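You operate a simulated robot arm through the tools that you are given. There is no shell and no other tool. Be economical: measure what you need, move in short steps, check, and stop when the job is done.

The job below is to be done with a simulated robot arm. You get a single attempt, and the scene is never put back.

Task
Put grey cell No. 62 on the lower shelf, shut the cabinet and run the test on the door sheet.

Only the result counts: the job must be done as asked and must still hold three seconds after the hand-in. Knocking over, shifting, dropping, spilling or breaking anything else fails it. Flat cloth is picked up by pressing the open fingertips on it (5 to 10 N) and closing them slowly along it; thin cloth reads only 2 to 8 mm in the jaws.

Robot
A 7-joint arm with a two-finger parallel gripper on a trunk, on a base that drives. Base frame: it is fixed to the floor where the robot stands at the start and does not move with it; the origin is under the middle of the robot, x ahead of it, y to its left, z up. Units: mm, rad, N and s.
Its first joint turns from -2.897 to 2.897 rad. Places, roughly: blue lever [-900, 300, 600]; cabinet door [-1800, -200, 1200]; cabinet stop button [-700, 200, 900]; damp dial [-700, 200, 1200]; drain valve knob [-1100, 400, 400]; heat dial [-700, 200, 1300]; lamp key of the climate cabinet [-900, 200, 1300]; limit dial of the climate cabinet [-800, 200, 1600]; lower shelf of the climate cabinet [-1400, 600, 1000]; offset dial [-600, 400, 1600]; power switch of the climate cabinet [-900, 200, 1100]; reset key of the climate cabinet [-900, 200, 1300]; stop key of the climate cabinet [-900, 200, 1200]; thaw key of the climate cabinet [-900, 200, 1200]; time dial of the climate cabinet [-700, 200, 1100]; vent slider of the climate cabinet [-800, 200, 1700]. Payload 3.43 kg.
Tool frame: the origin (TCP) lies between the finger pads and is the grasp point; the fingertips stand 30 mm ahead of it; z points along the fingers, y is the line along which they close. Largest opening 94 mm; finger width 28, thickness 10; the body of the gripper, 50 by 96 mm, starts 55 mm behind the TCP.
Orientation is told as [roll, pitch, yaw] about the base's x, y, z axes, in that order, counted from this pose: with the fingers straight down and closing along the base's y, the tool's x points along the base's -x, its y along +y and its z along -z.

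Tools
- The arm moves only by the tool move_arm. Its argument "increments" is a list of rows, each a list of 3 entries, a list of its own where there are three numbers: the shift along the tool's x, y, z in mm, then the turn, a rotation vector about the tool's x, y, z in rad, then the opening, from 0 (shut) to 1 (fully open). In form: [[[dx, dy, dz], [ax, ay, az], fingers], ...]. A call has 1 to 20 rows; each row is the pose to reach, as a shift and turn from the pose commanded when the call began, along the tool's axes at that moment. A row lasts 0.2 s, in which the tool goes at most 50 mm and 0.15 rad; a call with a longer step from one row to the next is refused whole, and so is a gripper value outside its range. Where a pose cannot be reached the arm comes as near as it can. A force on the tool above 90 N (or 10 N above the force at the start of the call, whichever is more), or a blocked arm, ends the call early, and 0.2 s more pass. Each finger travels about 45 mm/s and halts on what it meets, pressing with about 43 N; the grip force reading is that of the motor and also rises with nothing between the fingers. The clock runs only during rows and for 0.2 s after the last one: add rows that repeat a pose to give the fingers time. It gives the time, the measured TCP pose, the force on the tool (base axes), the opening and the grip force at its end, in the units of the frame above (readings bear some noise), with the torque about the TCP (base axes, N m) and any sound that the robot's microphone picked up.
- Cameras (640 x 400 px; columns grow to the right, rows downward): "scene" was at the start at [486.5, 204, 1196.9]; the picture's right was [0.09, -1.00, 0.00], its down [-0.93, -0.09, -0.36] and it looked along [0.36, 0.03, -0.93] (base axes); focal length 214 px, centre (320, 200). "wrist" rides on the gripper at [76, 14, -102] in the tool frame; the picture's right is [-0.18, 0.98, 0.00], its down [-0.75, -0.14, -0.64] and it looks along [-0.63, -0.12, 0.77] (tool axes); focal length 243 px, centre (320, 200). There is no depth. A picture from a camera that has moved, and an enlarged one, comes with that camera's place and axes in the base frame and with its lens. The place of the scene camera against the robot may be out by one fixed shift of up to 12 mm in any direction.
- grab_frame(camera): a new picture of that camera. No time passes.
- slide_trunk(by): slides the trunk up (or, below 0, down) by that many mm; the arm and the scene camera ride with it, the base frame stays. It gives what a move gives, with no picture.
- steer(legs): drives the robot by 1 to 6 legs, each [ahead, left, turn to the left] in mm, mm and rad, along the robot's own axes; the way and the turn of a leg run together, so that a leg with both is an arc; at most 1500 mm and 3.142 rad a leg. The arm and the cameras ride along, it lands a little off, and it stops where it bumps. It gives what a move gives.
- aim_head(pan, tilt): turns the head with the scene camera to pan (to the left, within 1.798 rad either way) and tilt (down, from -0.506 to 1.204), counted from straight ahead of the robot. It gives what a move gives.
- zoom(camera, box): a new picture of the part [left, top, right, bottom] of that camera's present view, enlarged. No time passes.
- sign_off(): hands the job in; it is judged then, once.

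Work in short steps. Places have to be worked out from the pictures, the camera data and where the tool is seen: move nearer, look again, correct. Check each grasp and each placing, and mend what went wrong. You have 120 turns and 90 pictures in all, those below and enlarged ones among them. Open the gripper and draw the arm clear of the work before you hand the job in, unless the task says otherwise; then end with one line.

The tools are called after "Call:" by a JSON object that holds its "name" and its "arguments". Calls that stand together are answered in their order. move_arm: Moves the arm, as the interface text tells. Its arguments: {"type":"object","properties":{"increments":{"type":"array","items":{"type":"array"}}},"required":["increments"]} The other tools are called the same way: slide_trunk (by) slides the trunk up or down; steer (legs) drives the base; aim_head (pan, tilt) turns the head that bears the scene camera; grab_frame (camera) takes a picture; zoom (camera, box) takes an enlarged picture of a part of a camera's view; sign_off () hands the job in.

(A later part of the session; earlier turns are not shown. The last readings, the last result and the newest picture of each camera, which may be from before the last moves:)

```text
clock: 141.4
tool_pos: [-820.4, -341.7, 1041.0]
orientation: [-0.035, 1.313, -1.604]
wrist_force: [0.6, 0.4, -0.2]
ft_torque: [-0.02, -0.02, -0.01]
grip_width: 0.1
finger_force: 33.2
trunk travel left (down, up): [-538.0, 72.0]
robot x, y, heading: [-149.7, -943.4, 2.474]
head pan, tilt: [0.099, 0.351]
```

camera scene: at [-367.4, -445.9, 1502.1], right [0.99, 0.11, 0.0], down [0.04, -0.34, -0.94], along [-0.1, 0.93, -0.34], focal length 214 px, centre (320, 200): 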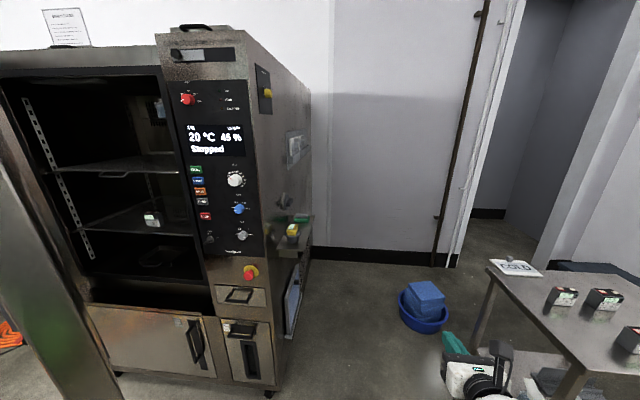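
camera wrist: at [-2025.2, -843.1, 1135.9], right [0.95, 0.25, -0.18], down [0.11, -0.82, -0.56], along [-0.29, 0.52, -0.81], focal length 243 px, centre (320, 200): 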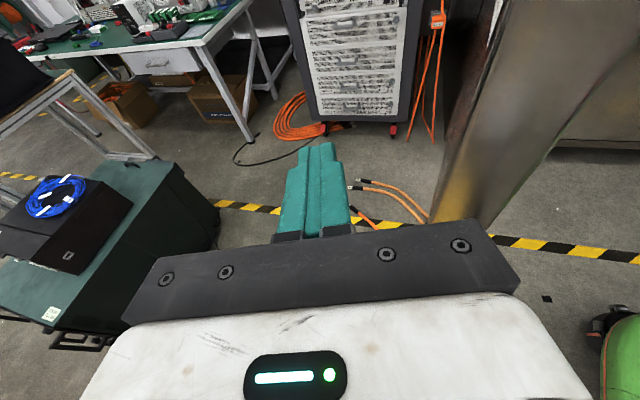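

Hand points +y. I drive it left to under the door's outer face and look.

Call:
{"name": "steer", "arguments": {"legs": [[201, 133, 0]]}}

Call:
{"name": "aim_head", "arguments": {"pan": -0.4, "tilt": 0.4}}

Call:
{"name": "grab_frame", "arguments": {"camera": "scene"}}

```text
clock: 143.2
tool_pos: [-1062.1, -312.5, 1040.8]
orientation: [-0.035, 1.315, -1.606]
wrist_force: [-0.4, -0.3, -0.6]
ft_torque: [0.02, 0.03, 0.02]
grip_width: 0.0
finger_force: 33.2
trunk travel left (down, up): [-538.0, 72.0]
robot x, y, heading: [-391.5, -919.9, 2.469]
head pan, tilt: [0.099, 0.351]
```

```text
clock: 144.1
tool_pos: [-1062.1, -313.0, 1040.0]
orientation: [-0.035, 1.315, -1.605]
wrist_force: [0.2, -0.6, -0.3]
ft_torque: [-0.01, -0.03, -0.01]
grip_width: 0.1
finger_force: 33.2
trunk travel left (down, up): [-538.0, 72.0]
robot x, y, heading: [-394.8, -921.4, 2.465]
head pan, tilt: [-0.4, 0.4]
```

```text
21 pictures are left
camera scene: at [-915.3, -707.6, 1497.6], right [0.88, 0.48, 0.0], down [0.19, -0.34, -0.92], along [-0.44, 0.81, -0.39], focal length 214 px, centre (320, 200)
```

scene: 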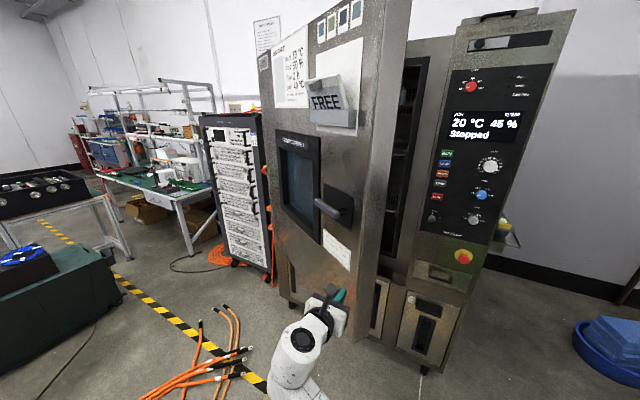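

The hand is in front of the door's outer face below the handle. I drive it +y 330 mm, pushing the door.

Call:
{"name": "steer", "arguments": {"legs": [[207, -257, 0]]}}

Call:
{"name": "grab_frame", "arguments": {"camera": "scene"}}

```text
clock: 146.3
tool_pos: [-1068.2, 22.4, 1039.8]
orientation: [-0.036, 1.312, -1.608]
wrist_force: [0.0, -0.6, 0.6]
ft_torque: [0.01, 0.0, 0.0]
grip_width: 0.0
finger_force: 33.3
trunk travel left (down, up): [-538.0, 72.0]
robot x, y, heading: [-401.5, -583.3, 2.467]
head pan, tilt: [-0.4, 0.4]
```

```text
20 pictures are left
camera scene: at [-921.9, -372.4, 1497.6], right [0.88, 0.48, 0.0], down [0.19, -0.34, -0.92], along [-0.44, 0.81, -0.39], focal length 214 px, centre (320, 200)
```

scene: 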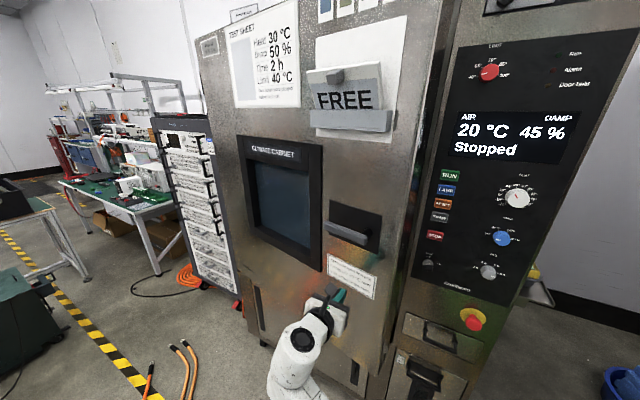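

Nearly shut. I push on in y by 130 mm, then check force.

Call:
{"name": "steer", "arguments": {"legs": [[81, -101, 0]]}}

Call:
{"name": "steer", "arguments": {"legs": [[31, -39, 0]]}}

Call:
{"name": "grab_frame", "arguments": {"camera": "scene"}}

```text
clock: 147.6
tool_pos: [-1065.7, 155.9, 1040.4]
orientation: [-0.035, 1.313, -1.606]
wrist_force: [-0.4, 0.5, -0.2]
ft_torque: [-0.03, 0.0, -0.01]
grip_width: 0.0
finger_force: 33.2
trunk travel left (down, up): [-538.0, 72.0]
robot x, y, heading: [-401.4, -447.5, 2.467]
head pan, tilt: [-0.4, 0.4]
```

```text
clock: 148.5
tool_pos: [-1065.8, 206.1, 1041.2]
orientation: [-0.035, 1.311, -1.608]
wrist_force: [0.7, -0.8, -0.2]
ft_torque: [-0.01, -0.01, 0.0]
grip_width: 0.1
finger_force: 33.4
trunk travel left (down, up): [-538.0, 72.0]
robot x, y, heading: [-400.4, -395.9, 2.463]
head pan, tilt: [-0.4, 0.4]
```

```text
19 pictures are left
camera scene: at [-920.1, -189.1, 1497.6], right [0.88, 0.47, 0.0], down [0.18, -0.34, -0.92], along [-0.44, 0.81, -0.39], focal length 214 px, centre (320, 200)
```

scene: 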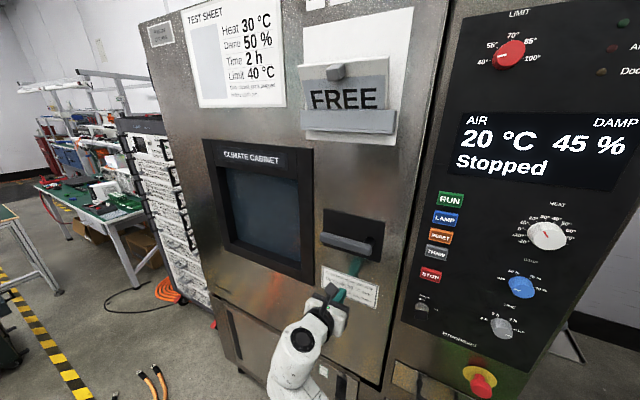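

The door looks shut or almost. I press further with the arm in small steps to feel contact, and zoom on the sheet and edge.

Call:
{"name": "move_arm", "arguments": {"increments": [[[2.6, 0, 9.7], [0, 0, 0], 0], [[5.2, 0, 19.3], [0, 0, 0], 0], [[7, 0, 26], [0, 0, 0], 0]]}}

Call:
{"name": "zoom", "arguments": {"camera": "scene", "box": [140, 0, 420, 175]}}

```text
clock: 149.3
tool_pos: [-1066.7, 224.4, 1041.3]
orientation: [-0.02, 1.315, -1.591]
wrist_force: [31.8, -69.7, 3.3]
ft_torque: [0.55, 0.08, -1.0]
grip_width: 0.0
finger_force: 32.9
trunk travel left (down, up): [-538.0, 72.0]
robot x, y, heading: [-397.5, -399.8, 2.467]
head pan, tilt: [-0.4, 0.4]
```

```text
2.29 times, centred on (280, 88) of scene
camera zoom: at [-918.8, -194.7, 1498.6], right [0.88, 0.48, 0.0], down [0.18, -0.34, -0.92], along [-0.44, 0.81, -0.39], focal length 490 px, centre (411, 457)
```

zoom: 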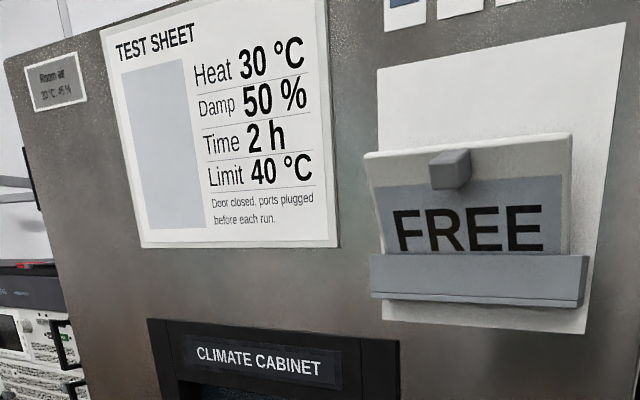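

Door is shut firmly (70 N reaction). I retreat, turn to face the panel, and turn the hand back in line with the robot.

Call:
{"name": "move_arm", "arguments": {"increments": [[[-5, 0, -20], [0, 0, 0], 0], [[-10, 0, -40], [0, 0, 0], 0]]}}

Call:
{"name": "steer", "arguments": {"legs": [[-310, 386, 0], [0, 0, -0.9]]}}

Call:
{"name": "move_arm", "arguments": {"increments": [[[0, 0, 0], [0.122, 0, -0.033], 0], [[0, 0, 0], [0.244, 0, -0.065], 0], [[0, 0, 0], [0.366, 0, -0.098], 0], [[0, 0, 0], [0.488, 0, -0.131], 0.2], [[0, 0, 0], [0.61, 0, -0.164], 0.4], [[0, 0, 0], [0.732, 0, -0.196], 0.6], [[0, 0, 0], [0.854, 0, -0.229], 0.6], [[0, 0, 0], [0.854, 0, -0.229], 0.6]]}}

```text
clock: 149.9
tool_pos: [-1065.3, 194.2, 1041.1]
orientation: [-0.039, 1.313, -1.616]
wrist_force: [-0.7, 0.2, -0.6]
ft_torque: [-0.02, 0.01, 0.04]
grip_width: 0.0
finger_force: 33.2
trunk travel left (down, up): [-538.0, 72.0]
robot x, y, heading: [-398.3, -398.6, 2.462]
head pan, tilt: [-0.4, 0.4]
```

```text
clock: 155.1
tool_pos: [-355.7, 5.3, 1041.3]
orientation: [-0.035, 1.313, -2.509]
wrist_force: [0.1, -0.6, 0.4]
ft_torque: [0.0, 0.03, 0.0]
grip_width: 0.0
finger_force: 33.2
trunk travel left (down, up): [-538.0, 72.0]
robot x, y, heading: [-409.5, -886.0, 1.562]
head pan, tilt: [-0.4, 0.4]
```

```text
clock: 156.9
tool_pos: [-355.2, 6.3, 1041.6]
orientation: [-0.01, 1.319, -1.603]
wrist_force: [0.3, -0.4, -0.5]
ft_torque: [-0.02, 0.04, 0.04]
grip_width: 56.5
finger_force: 0.1
trunk travel left (down, up): [-538.0, 72.0]
robot x, y, heading: [-400.7, -884.6, 1.559]
head pan, tilt: [-0.4, 0.4]
```

Hand is in line again. I strafe left 330, raise the trunk 70, level the hand and lift it, then view the panel.

Call:
{"name": "steer", "arguments": {"legs": [[0, 330, 0]]}}

Call:
{"name": "slide_trunk", "arguments": {"by": 70}}

Call:
{"name": "move_arm", "arguments": {"increments": [[[29, 0, -8], [0, 0.065, 0], 0.6], [[58, 0, -16], [0, 0.13, 0], 0.6], [[87, 0, -23], [0, 0.19, 0], 0.6], [[116, 0, -31], [0, 0.25, 0], 0.6], [[116, 0, -31], [0, 0.25, 0], 0.6]]}}

Call:
{"name": "aim_head", "arguments": {"pan": -0.35, "tilt": 0.15}}

Call:
{"name": "grab_frame", "arguments": {"camera": "scene"}}

```text
clock: 159.1
tool_pos: [-678.8, 8.3, 1041.6]
orientation: [-0.011, 1.317, -1.6]
wrist_force: [0.4, -0.2, 0.7]
ft_torque: [0.0, -0.02, 0.01]
grip_width: 56.3
finger_force: 0.1
trunk travel left (down, up): [-538.0, 72.0]
robot x, y, heading: [-724.0, -883.3, 1.567]
head pan, tilt: [-0.4, 0.4]
```

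```text
clock: 160.1
tool_pos: [-679.9, 8.2, 1111.4]
orientation: [-0.009, 1.317, -1.6]
wrist_force: [0.0, -0.3, -0.2]
ft_torque: [0.01, 0.03, -0.01]
grip_width: 56.2
finger_force: 0.0
trunk travel left (down, up): [-608.0, 2.0]
robot x, y, heading: [-727.8, -882.4, 1.563]
head pan, tilt: [-0.4, 0.4]
```

```text
clock: 161.3
tool_pos: [-680.0, 5.2, 1230.8]
orientation: [-0.994, 1.568, -2.587]
wrist_force: [-0.5, -0.4, -0.2]
ft_torque: [-0.03, 0.02, -0.05]
grip_width: 56.6
finger_force: 0.1
trunk travel left (down, up): [-608.0, 2.0]
robot x, y, heading: [-728.9, -880.0, 1.562]
head pan, tilt: [-0.4, 0.4]
```

```text
clock: 162.1
tool_pos: [-679.7, 5.6, 1230.5]
orientation: [-0.78, 1.566, -2.37]
wrist_force: [0.3, 0.2, 0.6]
ft_torque: [0.01, -0.03, 0.0]
grip_width: 56.5
finger_force: 0.0
trunk travel left (down, up): [-608.0, 2.0]
robot x, y, heading: [-726.5, -880.8, 1.564]
head pan, tilt: [-0.351, 0.15]
```

```text
17 pictures are left
camera scene: at [-898.8, -347.8, 1590.8], right [0.94, -0.35, 0.0], down [-0.05, -0.14, -0.99], along [0.35, 0.93, -0.15], focal length 214 px, centre (320, 200)
```

scene: 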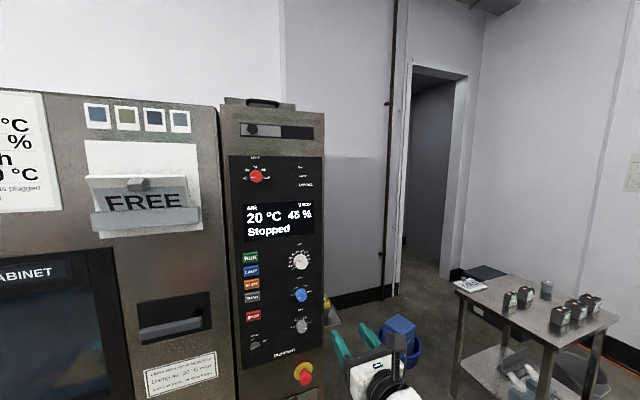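

I zoom in on the panel for precise dial positions, and take the wrist view.

Call:
{"name": "zoom", "arguments": {"camera": "scene", "box": [220, 150, 340, 270]}}

Call:
{"name": "zoom", "arguments": {"camera": "scene", "box": [225, 235, 335, 365]}}

Call:
{"name": "grab_frame", "arguments": {"camera": "wrist"}}

```text
3.33 times, centred on (280, 210) of scene
camera zoom: at [-898.8, -347.8, 1590.8], right [0.94, -0.35, 0.0], down [-0.05, -0.14, -0.99], along [0.35, 0.93, -0.15], focal length 715 px, centre (453, 167)
```

zoom: 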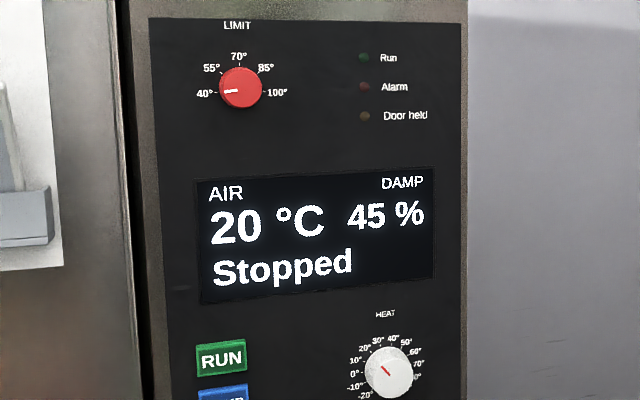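

```text
3.08 times, centred on (280, 300) of scene
camera zoom: at [-898.8, -347.8, 1590.8], right [0.94, -0.35, 0.0], down [-0.05, -0.14, -0.99], along [0.35, 0.93, -0.15], focal length 660 px, centre (443, -108)
```

zoom: 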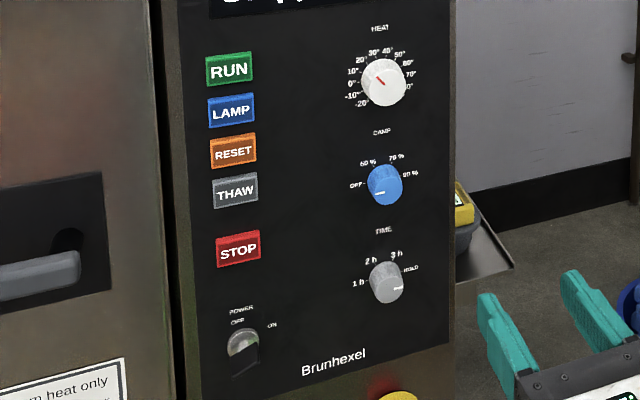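

```text
14 pictures are left
camera wrist: at [-667.3, -98.8, 1306.8], right [0.98, -0.02, -0.19], down [-0.16, -0.64, -0.75], along [-0.1, 0.77, -0.63], focal length 243 px, centre (320, 200)
```

wrist: 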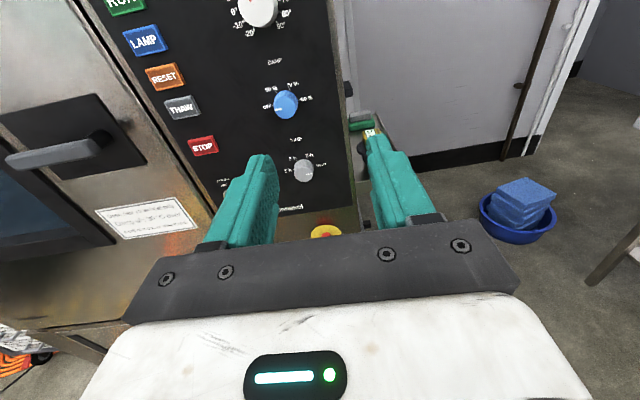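

Limit is already at 40. Heat knob ≈(-731,255,1308), damp ≈(-728,252,1201), time ≈(-729,252,1090), RUN ≈(-877,272,1337). I drive 150 closer and line up with the heat knob at a standoff.

Call:
{"name": "steer", "arguments": {"legs": [[160, 0, 0]]}}

Call:
{"name": "move_arm", "arguments": {"increments": [[[26, -17, 0], [0.007, 0, 0], 0.68], [[52, -34, 0], [0.014, 0, 0], 0.68], [[77, -51, 0], [0.02, 0, 0], 0.68], [[77, -51, 0], [0.02, 0, 0], 0.68]]}}

Call:
{"name": "grab_frame", "arguments": {"camera": "wrist"}}

```text
clock: 163.5
tool_pos: [-678.0, 166.0, 1231.3]
orientation: [-0.768, 1.567, -2.359]
wrist_force: [-0.5, -0.5, -0.1]
ft_torque: [-0.02, 0.05, 0.0]
grip_width: 56.5
finger_force: 0.0
trunk travel left (down, up): [-608.0, 2.0]
robot x, y, heading: [-725.7, -720.6, 1.563]
head pan, tilt: [-0.351, 0.15]
```

```text
clock: 164.5
tool_pos: [-727.9, 167.4, 1306.3]
orientation: [-0.793, 1.569, -2.365]
wrist_force: [-0.1, -0.2, 0.9]
ft_torque: [0.0, 0.02, -0.03]
grip_width: 64.2
finger_force: 0.0
trunk travel left (down, up): [-608.0, 2.0]
robot x, y, heading: [-725.1, -720.5, 1.565]
head pan, tilt: [-0.351, 0.15]
```

```text
13 pictures are left
camera wrist: at [-714.3, 63.9, 1382.6], right [0.98, 0.0, -0.19], down [-0.14, -0.64, -0.75], along [-0.12, 0.77, -0.63], focal length 243 px, centre (320, 200)
```

wrist: 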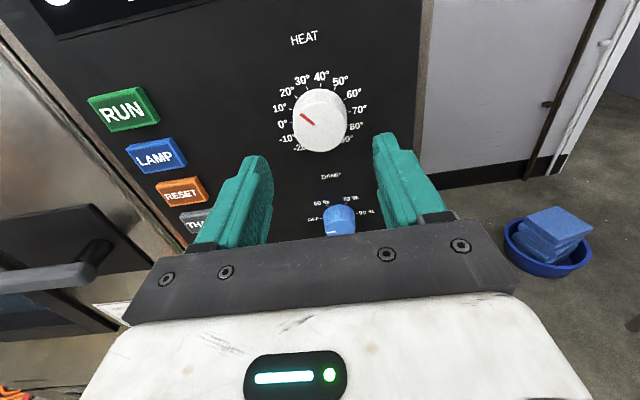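

The heat pointer is at 20°. Knob centre (-730,255,1307) is right ahead; I advance 74 mm, grip, turn clockwise 24.5° to 30°, keeping hold.

Call:
{"name": "move_arm", "arguments": {"increments": [[[0.5, -1, 40], [0, 0, 0], 0.68], [[1, -2, 74], [0, 0, 0], 0.68], [[1, -2, 74], [0, 0, 0], 0.5], [[1, -2, 74], [0, 0, 0], 0.35], [[1, -2, 74], [0, 0, 0], 0.3], [[1, -2, 74], [0, 0, 0], 0.3]]}}

```text
clock: 165.1
tool_pos: [-727.9, 222.7, 1309.6]
orientation: [-0.745, 1.568, -2.315]
wrist_force: [1.9, -20.9, -2.8]
ft_torque: [0.24, 0.01, 0.7]
grip_width: 63.1
finger_force: 0.0
trunk travel left (down, up): [-608.0, 2.0]
robot x, y, heading: [-730.2, -719.1, 1.563]
head pan, tilt: [-0.351, 0.15]
stopped in row 2: the force on the tool passed its limit at 313 N (the readings are from after the stop); the commanded pose is now the measured one
```

The fingertips met the panel at y≈252, so the panel is nearer than I thought. I back off 5 mm and take a look before gripping.

Call:
{"name": "move_arm", "arguments": {"increments": [[[0, 0, -5], [0, 0, 0], 0.68], [[0, 0, -5], [0, 0, 0], 0.68]]}}

Call:
{"name": "grab_frame", "arguments": {"camera": "wrist"}}

```text
clock: 165.7
tool_pos: [-728.9, 218.4, 1308.8]
orientation: [-0.377, 1.565, -1.949]
wrist_force: [-0.4, -0.1, -0.4]
ft_torque: [0.01, -0.03, -0.01]
grip_width: 63.8
finger_force: 0.1
trunk travel left (down, up): [-608.0, 2.0]
robot x, y, heading: [-727.6, -721.4, 1.566]
head pan, tilt: [-0.351, 0.15]
```

```text
12 pictures are left
camera wrist: at [-714.3, 115.1, 1384.8], right [0.98, 0.0, -0.19], down [-0.14, -0.65, -0.75], along [-0.12, 0.76, -0.63], focal length 243 px, centre (320, 200)
```

wrist: 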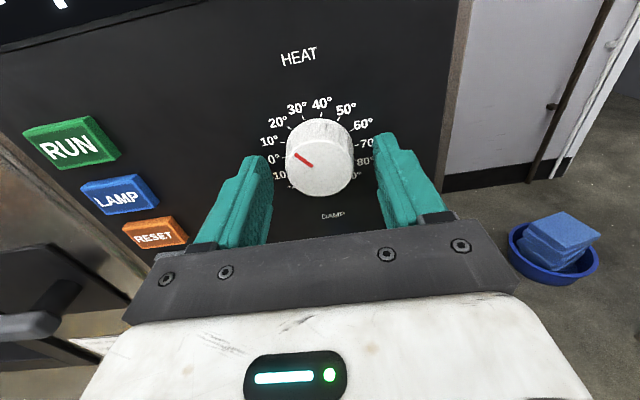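

Refined: knob axis at (-727,–,1317), face y≈225, panel 252. I raise 8 mm and grip the knob.

Call:
{"name": "move_arm", "arguments": {"increments": [[[4, 1, 0], [0, 0, 0], 0.68], [[8, 2, 0], [0, 0, 0], 0.6], [[8, 2, 0], [0, 0, 0], 0.5], [[8, 2, 0], [0, 0, 0], 0.4], [[8, 2, 0], [0, 0, 0], 0.3], [[8, 2, 0], [0, 0, 0], 0.3]]}}

```text
clock: 167.1
tool_pos: [-726.8, 219.7, 1317.2]
orientation: [-0.392, 1.566, -1.962]
wrist_force: [-4.9, -0.7, -0.3]
ft_torque: [-0.08, 0.01, 0.24]
grip_width: 38.8
finger_force: 44.9
trunk travel left (down, up): [-608.0, 2.0]
robot x, y, heading: [-729.4, -720.5, 1.558]
head pan, tilt: [-0.351, 0.15]
```

Gripped at 38.8 mm. I turn clockwise 0.43 rad (one 10° step), then release and back off.

Call:
{"name": "move_arm", "arguments": {"increments": [[[0, 0, 0], [0, 0, 0.108], 0.3], [[0, 0, 0], [0, 0, 0.216], 0.3], [[0, 0, 0], [0, 0, 0.324], 0.3], [[0, 0, 0], [0, 0, 0.428], 0.3], [[0, 0, 0], [0, 0, 0.428], 0.3], [[0, 0, 0], [0, 0, 0.428], 0.5], [[0, 0, 0], [0, 0, 0.428], 0.7], [[0, 0, 0], [0, 0, 0.428], 0.7], [[0, 0, -25], [0, 0, 0.428], 0.7], [[0, 0, -50], [0, 0, 0.428], 0.7], [[0, 0, -50], [0, 0, 0.3], 0.7], [[0, 0, -50], [0, 0, 0.15], 0.7], [[0, 0, -50], [0, 0, 0], 0.7]]}}

Call:
{"name": "grab_frame", "arguments": {"camera": "wrist"}}

```text
clock: 169.9
tool_pos: [-726.0, 169.4, 1317.0]
orientation: [0.088, 1.566, -1.486]
wrist_force: [-0.8, -0.7, 0.7]
ft_torque: [-0.02, 0.01, 0.0]
grip_width: 65.8
finger_force: 0.1
trunk travel left (down, up): [-608.0, 2.0]
robot x, y, heading: [-723.0, -720.1, 1.567]
head pan, tilt: [-0.351, 0.15]
```

```text
11 pictures are left
camera wrist: at [-713.0, 64.7, 1393.5], right [0.98, 0.0, -0.18], down [-0.14, -0.65, -0.75], along [-0.12, 0.76, -0.64], focal length 243 px, centre (320, 200)
```

wrist: 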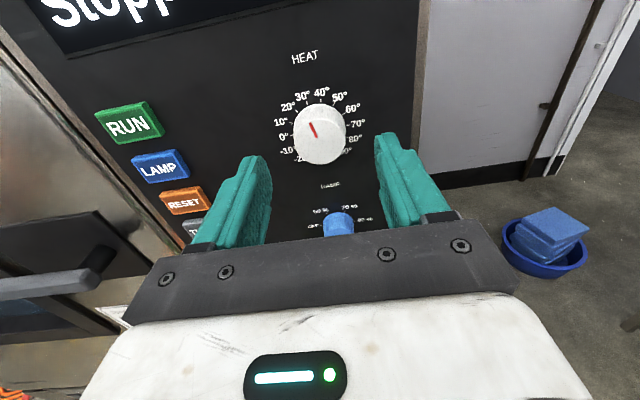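

I zoom on the heat dial to verify the pointer.

Call:
{"name": "zoom", "arguments": {"camera": "wrist", "box": [265, 80, 375, 170]}}

```text
4.44 times, centred on (320, 125) of wrist
camera zoom: at [-713.0, 64.7, 1393.5], right [0.98, 0.0, -0.18], down [-0.14, -0.65, -0.75], along [-0.12, 0.76, -0.64], focal length 1078 px, centre (320, 533)
```

zoom: 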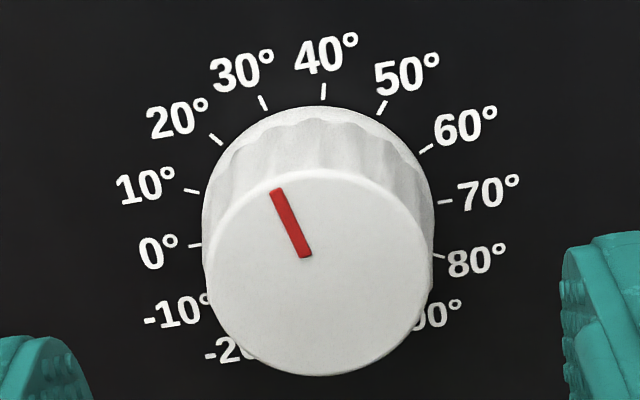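

Heat reads 30. Next the damp knob at about (-727,·,1212): I move down at standoff, pre-rolling -0.5 rad, and look.

Call:
{"name": "move_arm", "arguments": {"increments": [[[-35, -1, -10], [0, 0, -0.14], 0.7], [[-70, -1, -10], [0, 0, -0.28], 0.7], [[-105, -1, -10], [0, 0, -0.4], 0.7], [[-105, -1, -10], [0, 0, -0.5], 0.7], [[-105, -1, -10], [0, 0, -0.5], 0.7]]}}

Call:
{"name": "grab_frame", "arguments": {"camera": "wrist"}}

```text
clock: 171.1
tool_pos: [-725.0, 158.0, 1213.1]
orientation: [1.559, 1.071, -0.012]
wrist_force: [-0.6, 0.2, 0.7]
ft_torque: [0.01, 0.0, 0.02]
grip_width: 65.5
finger_force: 0.1
trunk travel left (down, up): [-608.0, 2.0]
robot x, y, heading: [-728.0, -723.3, 1.563]
head pan, tilt: [-0.351, 0.15]
```

```text
9 pictures are left
camera wrist: at [-750.0, 54.2, 1287.6], right [0.95, 0.0, 0.31], down [0.24, -0.65, -0.73], along [0.2, 0.76, -0.61], focal length 243 px, centre (320, 200)
```

wrist: 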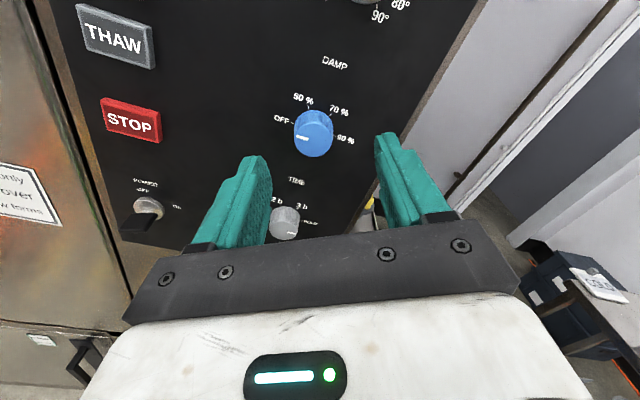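

Damp knob centre is (-728,·,1209). I correct, advance 61 mm and grip.

Call:
{"name": "move_arm", "arguments": {"increments": [[[-2, -4.5, 25], [0, 0, 0], 0.7], [[-2, -4.5, 50], [0, 0, 0], 0.7], [[-2, -4.5, 60], [0, 0, 0], 0.7], [[-2, -4.5, 60], [0, 0, 0], 0.5], [[-2, -4.5, 60], [0, 0, 0], 0.35], [[-2, -4.5, 60], [0, 0, 0], 0.2], [[-2, -4.5, 60], [0, 0, 0], 0.2], [[-2, -4.5, 60], [0, 0, 0], 0.2]]}}

```text
clock: 172.9
tool_pos: [-729.7, 220.4, 1207.6]
orientation: [1.557, 1.074, -0.013]
wrist_force: [-7.7, 1.9, -6.3]
ft_torque: [-0.21, 0.05, 0.31]
grip_width: 31.4
finger_force: 44.9
trunk travel left (down, up): [-608.0, 2.0]
robot x, y, heading: [-731.2, -723.8, 1.561]
head pan, tilt: [-0.351, 0.15]
```

Gripped at 31 mm. I turn clockwise 60°, release and back off 60 mm.

Call:
{"name": "move_arm", "arguments": {"increments": [[[0, 0, 0], [0, 0, 0.131], 0.2], [[0, 0, 0], [0, 0, 0.262], 0.2], [[0, 0, 0], [0, 0, 0.393], 0.2], [[0, 0, 0], [0, 0, 0.524], 0.2], [[0, 0, 0], [0, 0, 0.655], 0.2], [[0, 0, 0], [0, 0, 0.785], 0.2], [[0, 0, 0], [0, 0, 0.916], 0.2], [[0, 0, 0], [0, 0, 1.047], 0.2], [[0, 0, 0], [0, 0, 1.047], 0.2], [[0, 0, 0], [0, 0, 1.047], 0.45], [[0, 0, 0], [0, 0, 1.047], 0.7], [[0, 0, 0], [0, 0, 1.047], 0.7], [[0, 0, -30], [0, 0, 1.047], 0.7], [[0, 0, -65], [0, 0, 1.047], 0.7]]}}

Call:
{"name": "zoom", "arguments": {"camera": "wrist", "box": [220, 60, 420, 240]}}

```text
clock: 175.9
tool_pos: [-729.3, 154.0, 1206.5]
orientation: [-1.559, 1.02, -3.135]
wrist_force: [0.5, 0.1, -0.7]
ft_torque: [-0.01, -0.01, 0.03]
grip_width: 65.9
finger_force: 0.1
trunk travel left (down, up): [-608.0, 2.0]
robot x, y, heading: [-726.6, -721.8, 1.563]
head pan, tilt: [-0.351, 0.15]
```

```text
2.22 times, centred on (320, 150) of wrist
camera zoom: at [-678.6, 50.0, 1264.9], right [0.74, -0.01, -0.67], down [-0.52, -0.64, -0.57], along [-0.43, 0.77, -0.48], focal length 539 px, centre (320, 311)
```

zoom: 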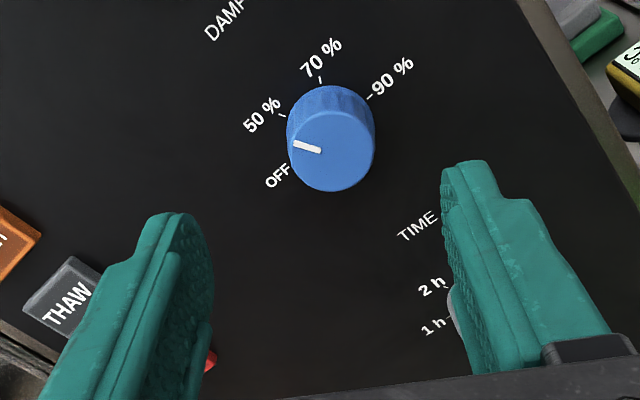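

The pointer is about 6° short of 50 %. I regrip and add 0.1 rad.

Call:
{"name": "move_arm", "arguments": {"increments": [[[0, 0, 35], [0, 0, 0], 0.7], [[0, 0, 65], [0, 0, 0], 0.7], [[0, 0, 65], [0, 0, 0], 0.5], [[0, 0, 65], [0, 0, 0], 0.3], [[0, 0, 65], [0, 0, 0], 0.2], [[0, 0, 65], [0, 0, 0], 0.2], [[0, 0, 65], [0, 0, 0.05], 0.2], [[0, 0, 65], [0, 0, 0.1], 0.2], [[0, 0, 65], [0, 0, 0.1], 0.2], [[0, 0, 65], [0, 0, 0.1], 0.45], [[0, 0, 65], [0, 0, 0.1], 0.7], [[0, 0, 65], [0, 0, 0.1], 0.7], [[0, 0, 35], [0, 0, 0.1], 0.7], [[0, 0, 0], [0, 0, 0.1], 0.7]]}}

```text
clock: 178.9
tool_pos: [-730.7, 153.7, 1210.3]
orientation: [-1.564, 0.924, -3.138]
wrist_force: [0.0, -0.6, -0.7]
ft_torque: [0.01, 0.02, -0.01]
grip_width: 65.7
finger_force: 0.1
trunk travel left (down, up): [-608.0, 2.0]
robot x, y, heading: [-727.0, -721.4, 1.562]
head pan, tilt: [-0.351, 0.15]
```

Now the time knob near (-728,·,1104). I move down at standoff (roll +0.52) and look.

Call:
{"name": "move_arm", "arguments": {"increments": [[[-28, 22, 0], [0, 0, -0.05], 0.7], [[-56, 44, 0], [0, 0, -0.1], 0.7], [[-83, 66, 0], [0, 0, -0.127], 0.7], [[-83, 66, 0], [0, 0, -0.127], 0.7]]}}

Call:
{"name": "grab_frame", "arguments": {"camera": "wrist"}}

```text
clock: 179.9
tool_pos: [-729.1, 152.5, 1100.6]
orientation: [-1.561, 1.048, -3.135]
wrist_force: [0.0, 0.8, 0.5]
ft_torque: [0.01, 0.0, 0.01]
grip_width: 65.9
finger_force: 0.0
trunk travel left (down, up): [-608.0, 2.0]
robot x, y, heading: [-727.5, -723.3, 1.563]
head pan, tilt: [-0.351, 0.15]
```

```text
7 pictures are left
camera wrist: at [-678.5, 48.0, 1160.0], right [0.76, 0.0, -0.65], down [-0.5, -0.64, -0.58], along [-0.42, 0.77, -0.49], focal length 243 px, centre (320, 200)
```

wrist: 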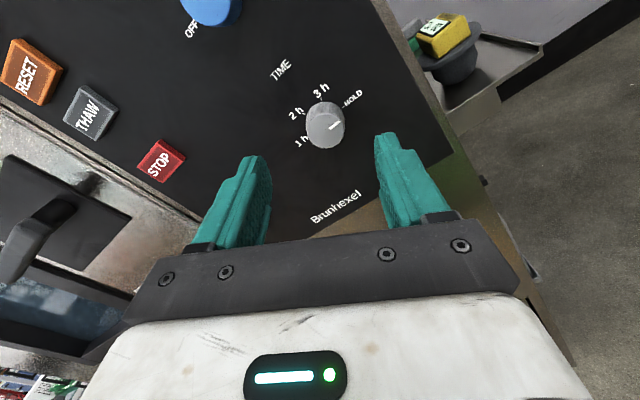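

Time knob centre ≈(-728,·,1098). I advance, grip, and turn counter-clockwise 60°.

Call:
{"name": "move_arm", "arguments": {"increments": [[[-1.7, 1, 35], [0, 0, 0], 0.7], [[-1.7, 1, 66], [0, 0, 0], 0.7], [[-1.7, 1, 66], [0, 0, 0], 0.5], [[-1.7, 1, 66], [0, 0, 0], 0.3], [[-1.7, 1, 66], [0, 0, 0], 0.2], [[-1.7, 1, 66], [0, 0, 0], 0.2], [[-1.7, 1, 66], [0, 0, -0.131], 0.2], [[-1.7, 1, 66], [0, 0, -0.262], 0.2], [[-1.7, 1, 66], [0, 0, -0.393], 0.2], [[-1.7, 1, 66], [0, 0, -0.524], 0.2], [[-1.7, 1, 66], [0, 0, -0.655], 0.2], [[-1.7, 1, 66], [0, 0, -0.785], 0.2], [[-1.7, 1, 66], [0, 0, -0.916], 0.2], [[-1.7, 1, 66], [0, 0, -1.047], 0.2], [[-1.7, 1, 66], [0, 0, -1.047], 0.2]]}}

Call:
{"name": "move_arm", "arguments": {"increments": [[[0, 0, 0], [0, 0, 0], 0.45], [[0, 0, 0], [0, 0, 0], 0.7], [[0, 0, 0], [0, 0, 0], 0.7], [[0, 0, 0], [0, 0, 0.131], 0.7], [[0, 0, 0], [0, 0, 0.262], 0.7], [[0, 0, 0], [0, 0, 0.393], 0.7], [[0, 0, 0], [0, 0, 0.524], 0.7], [[0, 0, 0], [0, 0, 0.655], 0.7], [[0, 0, 0], [0, 0, 0.785], 0.7], [[0, 0, 0], [0, 0, 0.916], 0.7], [[0, 0, 0], [0, 0, 1.047], 0.7], [[0, 0, 0], [0, 0, 1.047], 0.5], [[0, 0, 0], [0, 0, 1.047], 0.3], [[0, 0, 0], [0, 0, 1.047], 0.2], [[0, 0, 0], [0, 0, 1.047], 0.2], [[0, 0, 0], [0, 0, 1.047], 0.2]]}}

```text
clock: 183.1
tool_pos: [-730.0, 220.4, 1097.3]
orientation: [1.557, 1.043, -0.011]
wrist_force: [-2.3, 22.2, -13.2]
ft_torque: [-0.13, 0.11, 0.21]
grip_width: 31.0
finger_force: 45.0
trunk travel left (down, up): [-608.0, 2.0]
robot x, y, heading: [-727.3, -721.2, 1.559]
head pan, tilt: [-0.351, 0.15]
```

```text
clock: 186.5
tool_pos: [-726.8, 220.3, 1099.2]
orientation: [-1.554, 1.046, -3.135]
wrist_force: [10.4, -1.6, -8.5]
ft_torque: [-0.21, -0.07, -0.33]
grip_width: 31.5
finger_force: 45.1
trunk travel left (down, up): [-608.0, 2.0]
robot x, y, heading: [-725.9, -721.9, 1.559]
head pan, tilt: [-0.351, 0.15]
```

Second 60° counter-clockwise turn, then release, back off and roll back for a check.

Call:
{"name": "move_arm", "arguments": {"increments": [[[0, 0, 0], [0, 0, -0.131], 0.2], [[0, 0, 0], [0, 0, -0.262], 0.2], [[0, 0, 0], [0, 0, -0.393], 0.2], [[0, 0, 0], [0, 0, -0.524], 0.2], [[0, 0, 0], [0, 0, -0.655], 0.2], [[0, 0, 0], [0, 0, -0.785], 0.2], [[0, 0, 0], [0, 0, -0.916], 0.2], [[0, 0, 0], [0, 0, -1.047], 0.2], [[0, 0, 0], [0, 0, -1.047], 0.2], [[0, 0, 0], [0, 0, -1.047], 0.45], [[0, 0, 0], [0, 0, -1.047], 0.7], [[0, 0, 0], [0, 0, -1.047], 0.7], [[0, 0, -35], [0, 0, -1.047], 0.7], [[0, 0, -70], [0, 0, -0.95], 0.7], [[0, 0, -70], [0, 0, -0.8], 0.7], [[0, 0, -70], [0, 0, -0.65], 0.7], [[0, 0, -70], [0, 0, -0.524], 0.7], [[0, 0, -70], [0, 0, -0.524], 0.7]]}}

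Call:
{"name": "zoom", "arguments": {"camera": "wrist", "box": [230, 0, 410, 180]}}

```text
clock: 190.3
tool_pos: [-728.6, 148.5, 1099.5]
orientation: [0.098, 1.565, -1.476]
wrist_force: [-0.4, -0.6, 0.3]
ft_torque: [-0.01, 0.01, -0.02]
grip_width: 65.8
finger_force: 0.2
trunk travel left (down, up): [-608.0, 2.0]
robot x, y, heading: [-724.8, -725.1, 1.561]
head pan, tilt: [-0.351, 0.15]
```

```text
2.22 times, centred on (320, 90) of wrist
camera zoom: at [-714.4, 45.4, 1177.0], right [0.98, 0.0, -0.18], down [-0.14, -0.65, -0.75], along [-0.12, 0.76, -0.64], focal length 539 px, centre (320, 444)
```

zoom: 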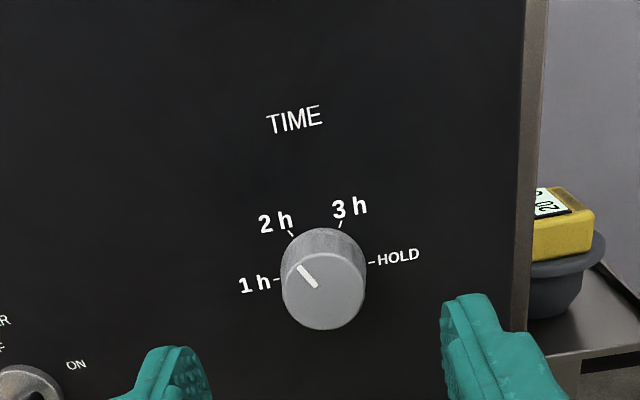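

Time is at 2 h. Now RUN at about (-866,240,1346): I close the fingers, move there at standoff, and check dials with a scene zoom.

Call:
{"name": "move_arm", "arguments": {"increments": [[[35, -20, 0], [0, 0, 0], 0.4], [[70, -39, 0], [0, 0, 0], 0.2], [[105, -59, 0], [0, 0, 0], 0], [[140, -78, 0], [0, 0, 0], 0], [[176, -98, 0], [0, 0, 0], 0], [[211, -118, 0], [0, 0, 0], 0], [[246.5, -137, 0], [0, 0, 0], 0], [[246.5, -137, 0], [0, 0, 0], 0]]}}

Call:
{"name": "grab_frame", "arguments": {"camera": "wrist"}}

Call:
{"name": "zoom", "arguments": {"camera": "scene", "box": [220, 120, 400, 400]}}

```text
clock: 192.1
tool_pos: [-868.2, 148.7, 1349.2]
orientation: [0.341, 1.566, -1.236]
wrist_force: [-0.7, -0.6, 0.7]
ft_torque: [0.01, -0.01, 0.0]
grip_width: 0.0
finger_force: 32.8
trunk travel left (down, up): [-608.0, 2.0]
robot x, y, heading: [-724.2, -717.4, 1.565]
head pan, tilt: [-0.351, 0.15]
```

```text
5 pictures are left
camera wrist: at [-853.9, 45.4, 1424.8], right [0.98, 0.0, -0.18], down [-0.14, -0.65, -0.75], along [-0.12, 0.76, -0.64], focal length 243 px, centre (320, 200)
```

wrist: 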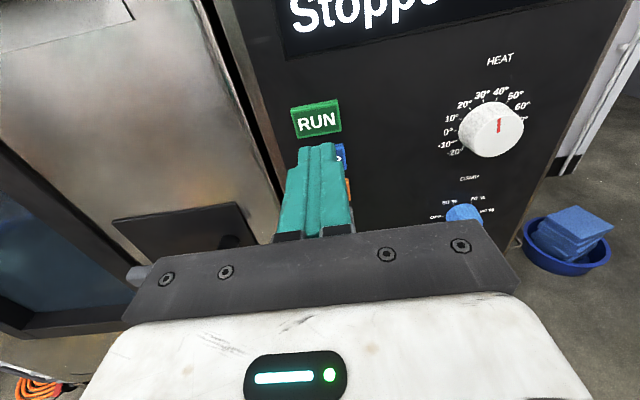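

```text
1.43 times, centred on (310, 260) of scene
camera zoom: at [-897.9, -187.2, 1590.8], right [0.94, -0.35, 0.0], down [-0.05, -0.14, -0.99], along [0.35, 0.93, -0.15], focal length 306 px, centre (334, 114)
```

zoom: 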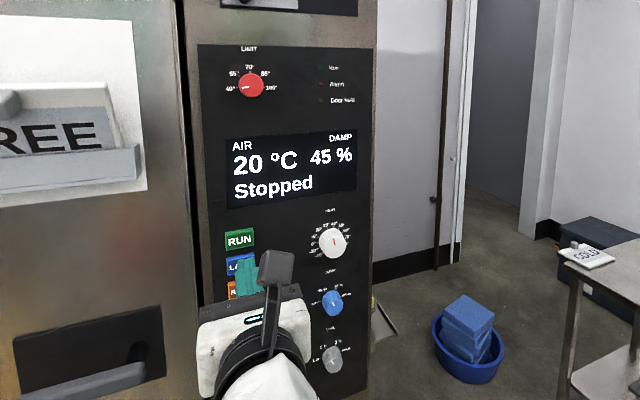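

RUN is straight ahead (-872,·,1347). One zoom to verify heat and damp pointers before pressing.

Call:
{"name": "zoom", "arguments": {"camera": "wrist", "box": [420, 75, 560, 230]}}

```text
2.58 times, centred on (490, 152) of wrist
camera zoom: at [-853.9, 45.4, 1424.8], right [0.98, 0.0, -0.18], down [-0.14, -0.65, -0.75], along [-0.12, 0.76, -0.64], focal length 626 px, centre (-119, 323)
```

zoom: 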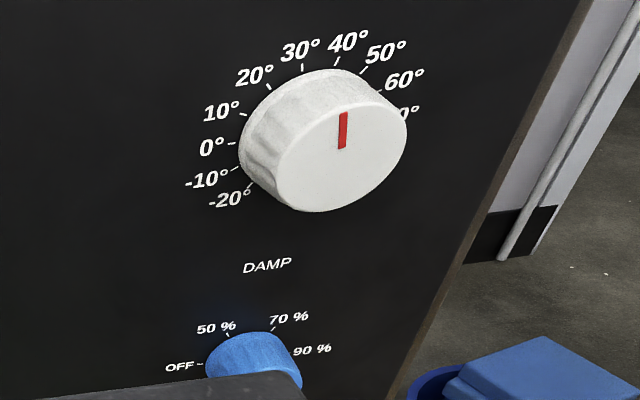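

Working out the perspective, the heat pointer is at 30 and damp ≈50, time ≈2 h. I approach RUN with closed fingers.

Call:
{"name": "move_arm", "arguments": {"increments": [[[-2, -3, 25], [0, 0, 0], 0], [[-2, -3, 50], [0, 0, 0], 0], [[-2, -3, 58], [0, 0, 0], 0], [[-2, -3, 62], [0, 0, 0], 0]]}}

```text
clock: 193.1
tool_pos: [-869.0, 212.8, 1345.1]
orientation: [0.327, 1.567, -1.246]
wrist_force: [0.4, 1.0, -0.2]
ft_torque: [0.0, 0.01, 0.01]
grip_width: 0.0
finger_force: 33.4
trunk travel left (down, up): [-608.0, 2.0]
robot x, y, heading: [-732.7, -723.1, 1.567]
head pan, tilt: [-0.351, 0.15]
```

No contact yet (tips at y≈243). I press on in 2–3 mm steps.

Call:
{"name": "move_arm", "arguments": {"increments": [[[0, 0, 2], [0, 0, 0], 0], [[0, 0, 4], [0, 0, 0], 0], [[0, 0, 6], [0, 0, 0], 0]]}}

```text
clock: 193.9
tool_pos: [-869.6, 217.7, 1345.0]
orientation: [0.526, 1.566, -1.049]
wrist_force: [0.0, -4.7, 2.0]
ft_torque: [0.07, 0.0, -0.01]
grip_width: 0.2
finger_force: 33.0
trunk travel left (down, up): [-608.0, 2.0]
robot x, y, heading: [-727.7, -718.3, 1.562]
head pan, tilt: [-0.351, 0.15]
heard: click
```

A click was heard: pressed. I withdraw and check the display.

Call:
{"name": "move_arm", "arguments": {"increments": [[[0, 0, -20], [0, 0, 0], 0], [[0, 0, -60], [0, 0, 0], 0], [[0, 0, -90], [0, 0, 0], 0]]}}

Call:
{"name": "zoom", "arguments": {"camera": "scene", "box": [220, 120, 360, 380]}}

```text
clock: 194.7
tool_pos: [-869.7, 127.9, 1343.2]
orientation: [0.352, 1.566, -1.222]
wrist_force: [0.7, 0.2, -0.1]
ft_torque: [0.0, 0.01, -0.01]
grip_width: 0.0
finger_force: 33.1
trunk travel left (down, up): [-608.0, 2.0]
robot x, y, heading: [-728.6, -719.8, 1.561]
head pan, tilt: [-0.351, 0.15]
```

```text
1.54 times, centred on (290, 250) of scene
camera zoom: at [-897.8, -187.1, 1590.9], right [0.94, -0.35, 0.0], down [-0.05, -0.14, -0.99], along [0.35, 0.93, -0.15], focal length 330 px, centre (366, 123)
```

zoom: 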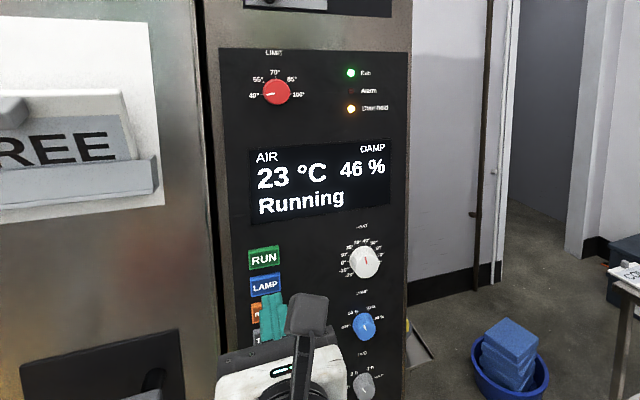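

Running, with the door held and no alarm. I open the gripper, draw clear and let some time pass.

Call:
{"name": "move_arm", "arguments": {"increments": [[[0, 0, -10], [0, 0, 0], 0.5], [[0, 0, -20], [0, 0, 0], 1], [[0, 0, -20], [0, 0, 0], 1], [[0, 0, -20], [0, 0, 0], 1]]}}

Call:
{"name": "steer", "arguments": {"legs": [[-150, 0, 0]]}}

Call:
{"name": "move_arm", "arguments": {"increments": [[[0, 0, 0], [0, 0, 0], 1], [[0, 0, 0], [0, 0, 0], 1], [[0, 0, 0], [0, 0, 0], 1], [[0, 0, 0], [0, 0, 0], 1], [[0, 0, 0], [0, 0, 0], 1], [[0, 0, 0], [0, 0, 0], 1], [[0, 0, 0], [0, 0, 0], 1], [[0, 0, 0], [0, 0, 0], 1], [[0, 0, 0], [0, 0, 0], 1], [[0, 0, 0], [0, 0, 0], 1], [[0, 0, 0], [0, 0, 0], 1], [[0, 0, 0], [0, 0, 0], 1], [[0, 0, 0], [0, 0, 0], 1], [[0, 0, 0], [0, 0, 0], 1], [[0, 0, 0], [0, 0, 0], 1], [[0, 0, 0], [0, 0, 0], 1], [[0, 0, 0], [0, 0, 0], 1], [[0, 0, 0], [0, 0, 0], 1], [[0, 0, 0], [0, 0, 0], 1], [[0, 0, 0], [0, 0, 0], 1]]}}

Call:
{"name": "grab_frame", "arguments": {"camera": "scene"}}

```text
clock: 195.7
tool_pos: [-869.9, 107.0, 1343.6]
orientation: [0.351, 1.567, -1.223]
wrist_force: [-0.1, 0.6, 0.1]
ft_torque: [-0.02, -0.01, -0.01]
grip_width: 85.3
finger_force: 0.0
trunk travel left (down, up): [-608.0, 2.0]
robot x, y, heading: [-727.6, -723.0, 1.566]
head pan, tilt: [-0.351, 0.15]
```

```text
clock: 197.1
tool_pos: [-868.5, -46.4, 1345.5]
orientation: [0.358, 1.566, -1.215]
wrist_force: [0.4, 0.6, -0.3]
ft_torque: [-0.01, -0.01, -0.01]
grip_width: 94.1
finger_force: 0.0
trunk travel left (down, up): [-608.0, 2.0]
robot x, y, heading: [-730.0, -874.2, 1.564]
head pan, tilt: [-0.351, 0.15]
```

```text
clock: 201.3
tool_pos: [-868.7, -46.6, 1344.8]
orientation: [0.361, 1.564, -1.213]
wrist_force: [0.0, 1.0, -0.2]
ft_torque: [0.0, 0.02, 0.0]
grip_width: 94.0
finger_force: 0.2
trunk travel left (down, up): [-608.0, 2.0]
robot x, y, heading: [-723.6, -869.8, 1.563]
head pan, tilt: [-0.351, 0.15]
```

```text
1 pictures are left
camera scene: at [-898.5, -340.7, 1590.8], right [0.94, -0.35, 0.0], down [-0.05, -0.14, -0.99], along [0.35, 0.93, -0.15], focal length 214 px, centre (320, 200)
```

scene: 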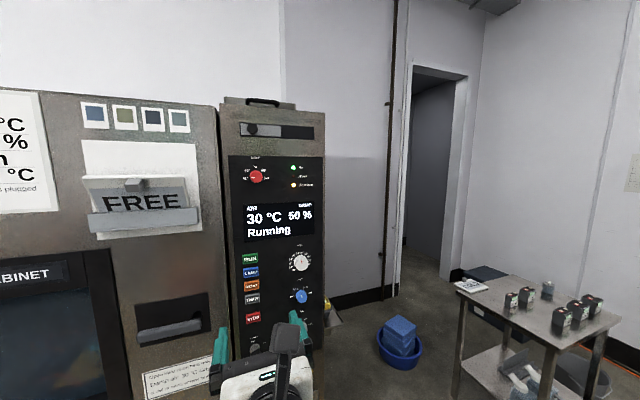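

The display shows 30 °C, 50 %, Running. I wait on, listening for the end of the run.

Call:
{"name": "move_arm", "arguments": {"increments": [[[0, 0, 0], [0, 0, 0], 1], [[0, 0, 0], [0, 0, 0], 1], [[0, 0, 0], [0, 0, 0], 1], [[0, 0, 0], [0, 0, 0], 1], [[0, 0, 0], [0, 0, 0], 1], [[0, 0, 0], [0, 0, 0], 1], [[0, 0, 0], [0, 0, 0], 1], [[0, 0, 0], [0, 0, 0], 1], [[0, 0, 0], [0, 0, 0], 1], [[0, 0, 0], [0, 0, 0], 1], [[0, 0, 0], [0, 0, 0], 1], [[0, 0, 0], [0, 0, 0], 1], [[0, 0, 0], [0, 0, 0], 1], [[0, 0, 0], [0, 0, 0], 1], [[0, 0, 0], [0, 0, 0], 1], [[0, 0, 0], [0, 0, 0], 1], [[0, 0, 0], [0, 0, 0], 1], [[0, 0, 0], [0, 0, 0], 1], [[0, 0, 0], [0, 0, 0], 1], [[0, 0, 0], [0, 0, 0], 1]]}}

Call:
{"name": "move_arm", "arguments": {"increments": [[[0, 0, 0], [0, 0, 0], 1], [[0, 0, 0], [0, 0, 0], 1], [[0, 0, 0], [0, 0, 0], 1], [[0, 0, 0], [0, 0, 0], 1], [[0, 0, 0], [0, 0, 0], 1], [[0, 0, 0], [0, 0, 0], 1], [[0, 0, 0], [0, 0, 0], 1], [[0, 0, 0], [0, 0, 0], 1], [[0, 0, 0], [0, 0, 0], 1], [[0, 0, 0], [0, 0, 0], 1], [[0, 0, 0], [0, 0, 0], 1], [[0, 0, 0], [0, 0, 0], 1], [[0, 0, 0], [0, 0, 0], 1], [[0, 0, 0], [0, 0, 0], 1], [[0, 0, 0], [0, 0, 0], 1], [[0, 0, 0], [0, 0, 0], 1], [[0, 0, 0], [0, 0, 0], 1], [[0, 0, 0], [0, 0, 0], 1], [[0, 0, 0], [0, 0, 0], 1], [[0, 0, 0], [0, 0, 0], 1]]}}

Call:
{"name": "move_arm", "arguments": {"increments": [[[0, 0, 0], [0, 0, 0], 1], [[0, 0, 0], [0, 0, 0], 1], [[0, 0, 0], [0, 0, 0], 1], [[0, 0, 0], [0, 0, 0], 1], [[0, 0, 0], [0, 0, 0], 1], [[0, 0, 0], [0, 0, 0], 1], [[0, 0, 0], [0, 0, 0], 1], [[0, 0, 0], [0, 0, 0], 1], [[0, 0, 0], [0, 0, 0], 1], [[0, 0, 0], [0, 0, 0], 1], [[0, 0, 0], [0, 0, 0], 1], [[0, 0, 0], [0, 0, 0], 1], [[0, 0, 0], [0, 0, 0], 1], [[0, 0, 0], [0, 0, 0], 1], [[0, 0, 0], [0, 0, 0], 1], [[0, 0, 0], [0, 0, 0], 1], [[0, 0, 0], [0, 0, 0], 1], [[0, 0, 0], [0, 0, 0], 1], [[0, 0, 0], [0, 0, 0], 1], [[0, 0, 0], [0, 0, 0], 1]]}}

Call:
{"name": "move_arm", "arguments": {"increments": [[[0, 0, 0], [0, 0, 0], 1], [[0, 0, 0], [0, 0, 0], 1], [[0, 0, 0], [0, 0, 0], 1], [[0, 0, 0], [0, 0, 0], 1], [[0, 0, 0], [0, 0, 0], 1], [[0, 0, 0], [0, 0, 0], 1], [[0, 0, 0], [0, 0, 0], 1], [[0, 0, 0], [0, 0, 0], 1], [[0, 0, 0], [0, 0, 0], 1], [[0, 0, 0], [0, 0, 0], 1], [[0, 0, 0], [0, 0, 0], 1], [[0, 0, 0], [0, 0, 0], 1], [[0, 0, 0], [0, 0, 0], 1], [[0, 0, 0], [0, 0, 0], 1], [[0, 0, 0], [0, 0, 0], 1], [[0, 0, 0], [0, 0, 0], 1], [[0, 0, 0], [0, 0, 0], 1], [[0, 0, 0], [0, 0, 0], 1], [[0, 0, 0], [0, 0, 0], 1], [[0, 0, 0], [0, 0, 0], 1]]}}

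```text
clock: 205.5
tool_pos: [-869.1, -45.6, 1345.2]
orientation: [0.36, 1.567, -1.214]
wrist_force: [0.4, -0.5, 0.5]
ft_torque: [0.01, 0.03, 0.05]
grip_width: 94.2
finger_force: 0.1
trunk travel left (down, up): [-608.0, 2.0]
robot x, y, heading: [-726.9, -873.2, 1.559]
head pan, tilt: [-0.351, 0.15]
```

```text
clock: 209.7
tool_pos: [-869.4, -44.8, 1346.9]
orientation: [0.361, 1.566, -1.211]
wrist_force: [0.5, -0.3, -0.3]
ft_torque: [0.0, 0.02, 0.02]
grip_width: 93.9
finger_force: 0.0
trunk travel left (down, up): [-608.0, 2.0]
robot x, y, heading: [-726.7, -875.8, 1.568]
head pan, tilt: [-0.351, 0.15]
```

```text
clock: 213.9
tool_pos: [-870.2, -45.0, 1343.2]
orientation: [0.362, 1.565, -1.213]
wrist_force: [0.1, -0.5, 0.4]
ft_torque: [0.02, -0.01, 0.0]
grip_width: 93.8
finger_force: 0.0
trunk travel left (down, up): [-608.0, 2.0]
robot x, y, heading: [-727.3, -876.2, 1.562]
head pan, tilt: [-0.351, 0.15]
```

```text
clock: 218.1
tool_pos: [-869.2, -45.6, 1344.9]
orientation: [0.361, 1.567, -1.212]
wrist_force: [0.2, -0.1, -0.3]
ft_torque: [-0.02, 0.0, 0.0]
grip_width: 94.2
finger_force: 0.1
trunk travel left (down, up): [-608.0, 2.0]
robot x, y, heading: [-727.0, -878.9, 1.56]
head pan, tilt: [-0.351, 0.15]
```

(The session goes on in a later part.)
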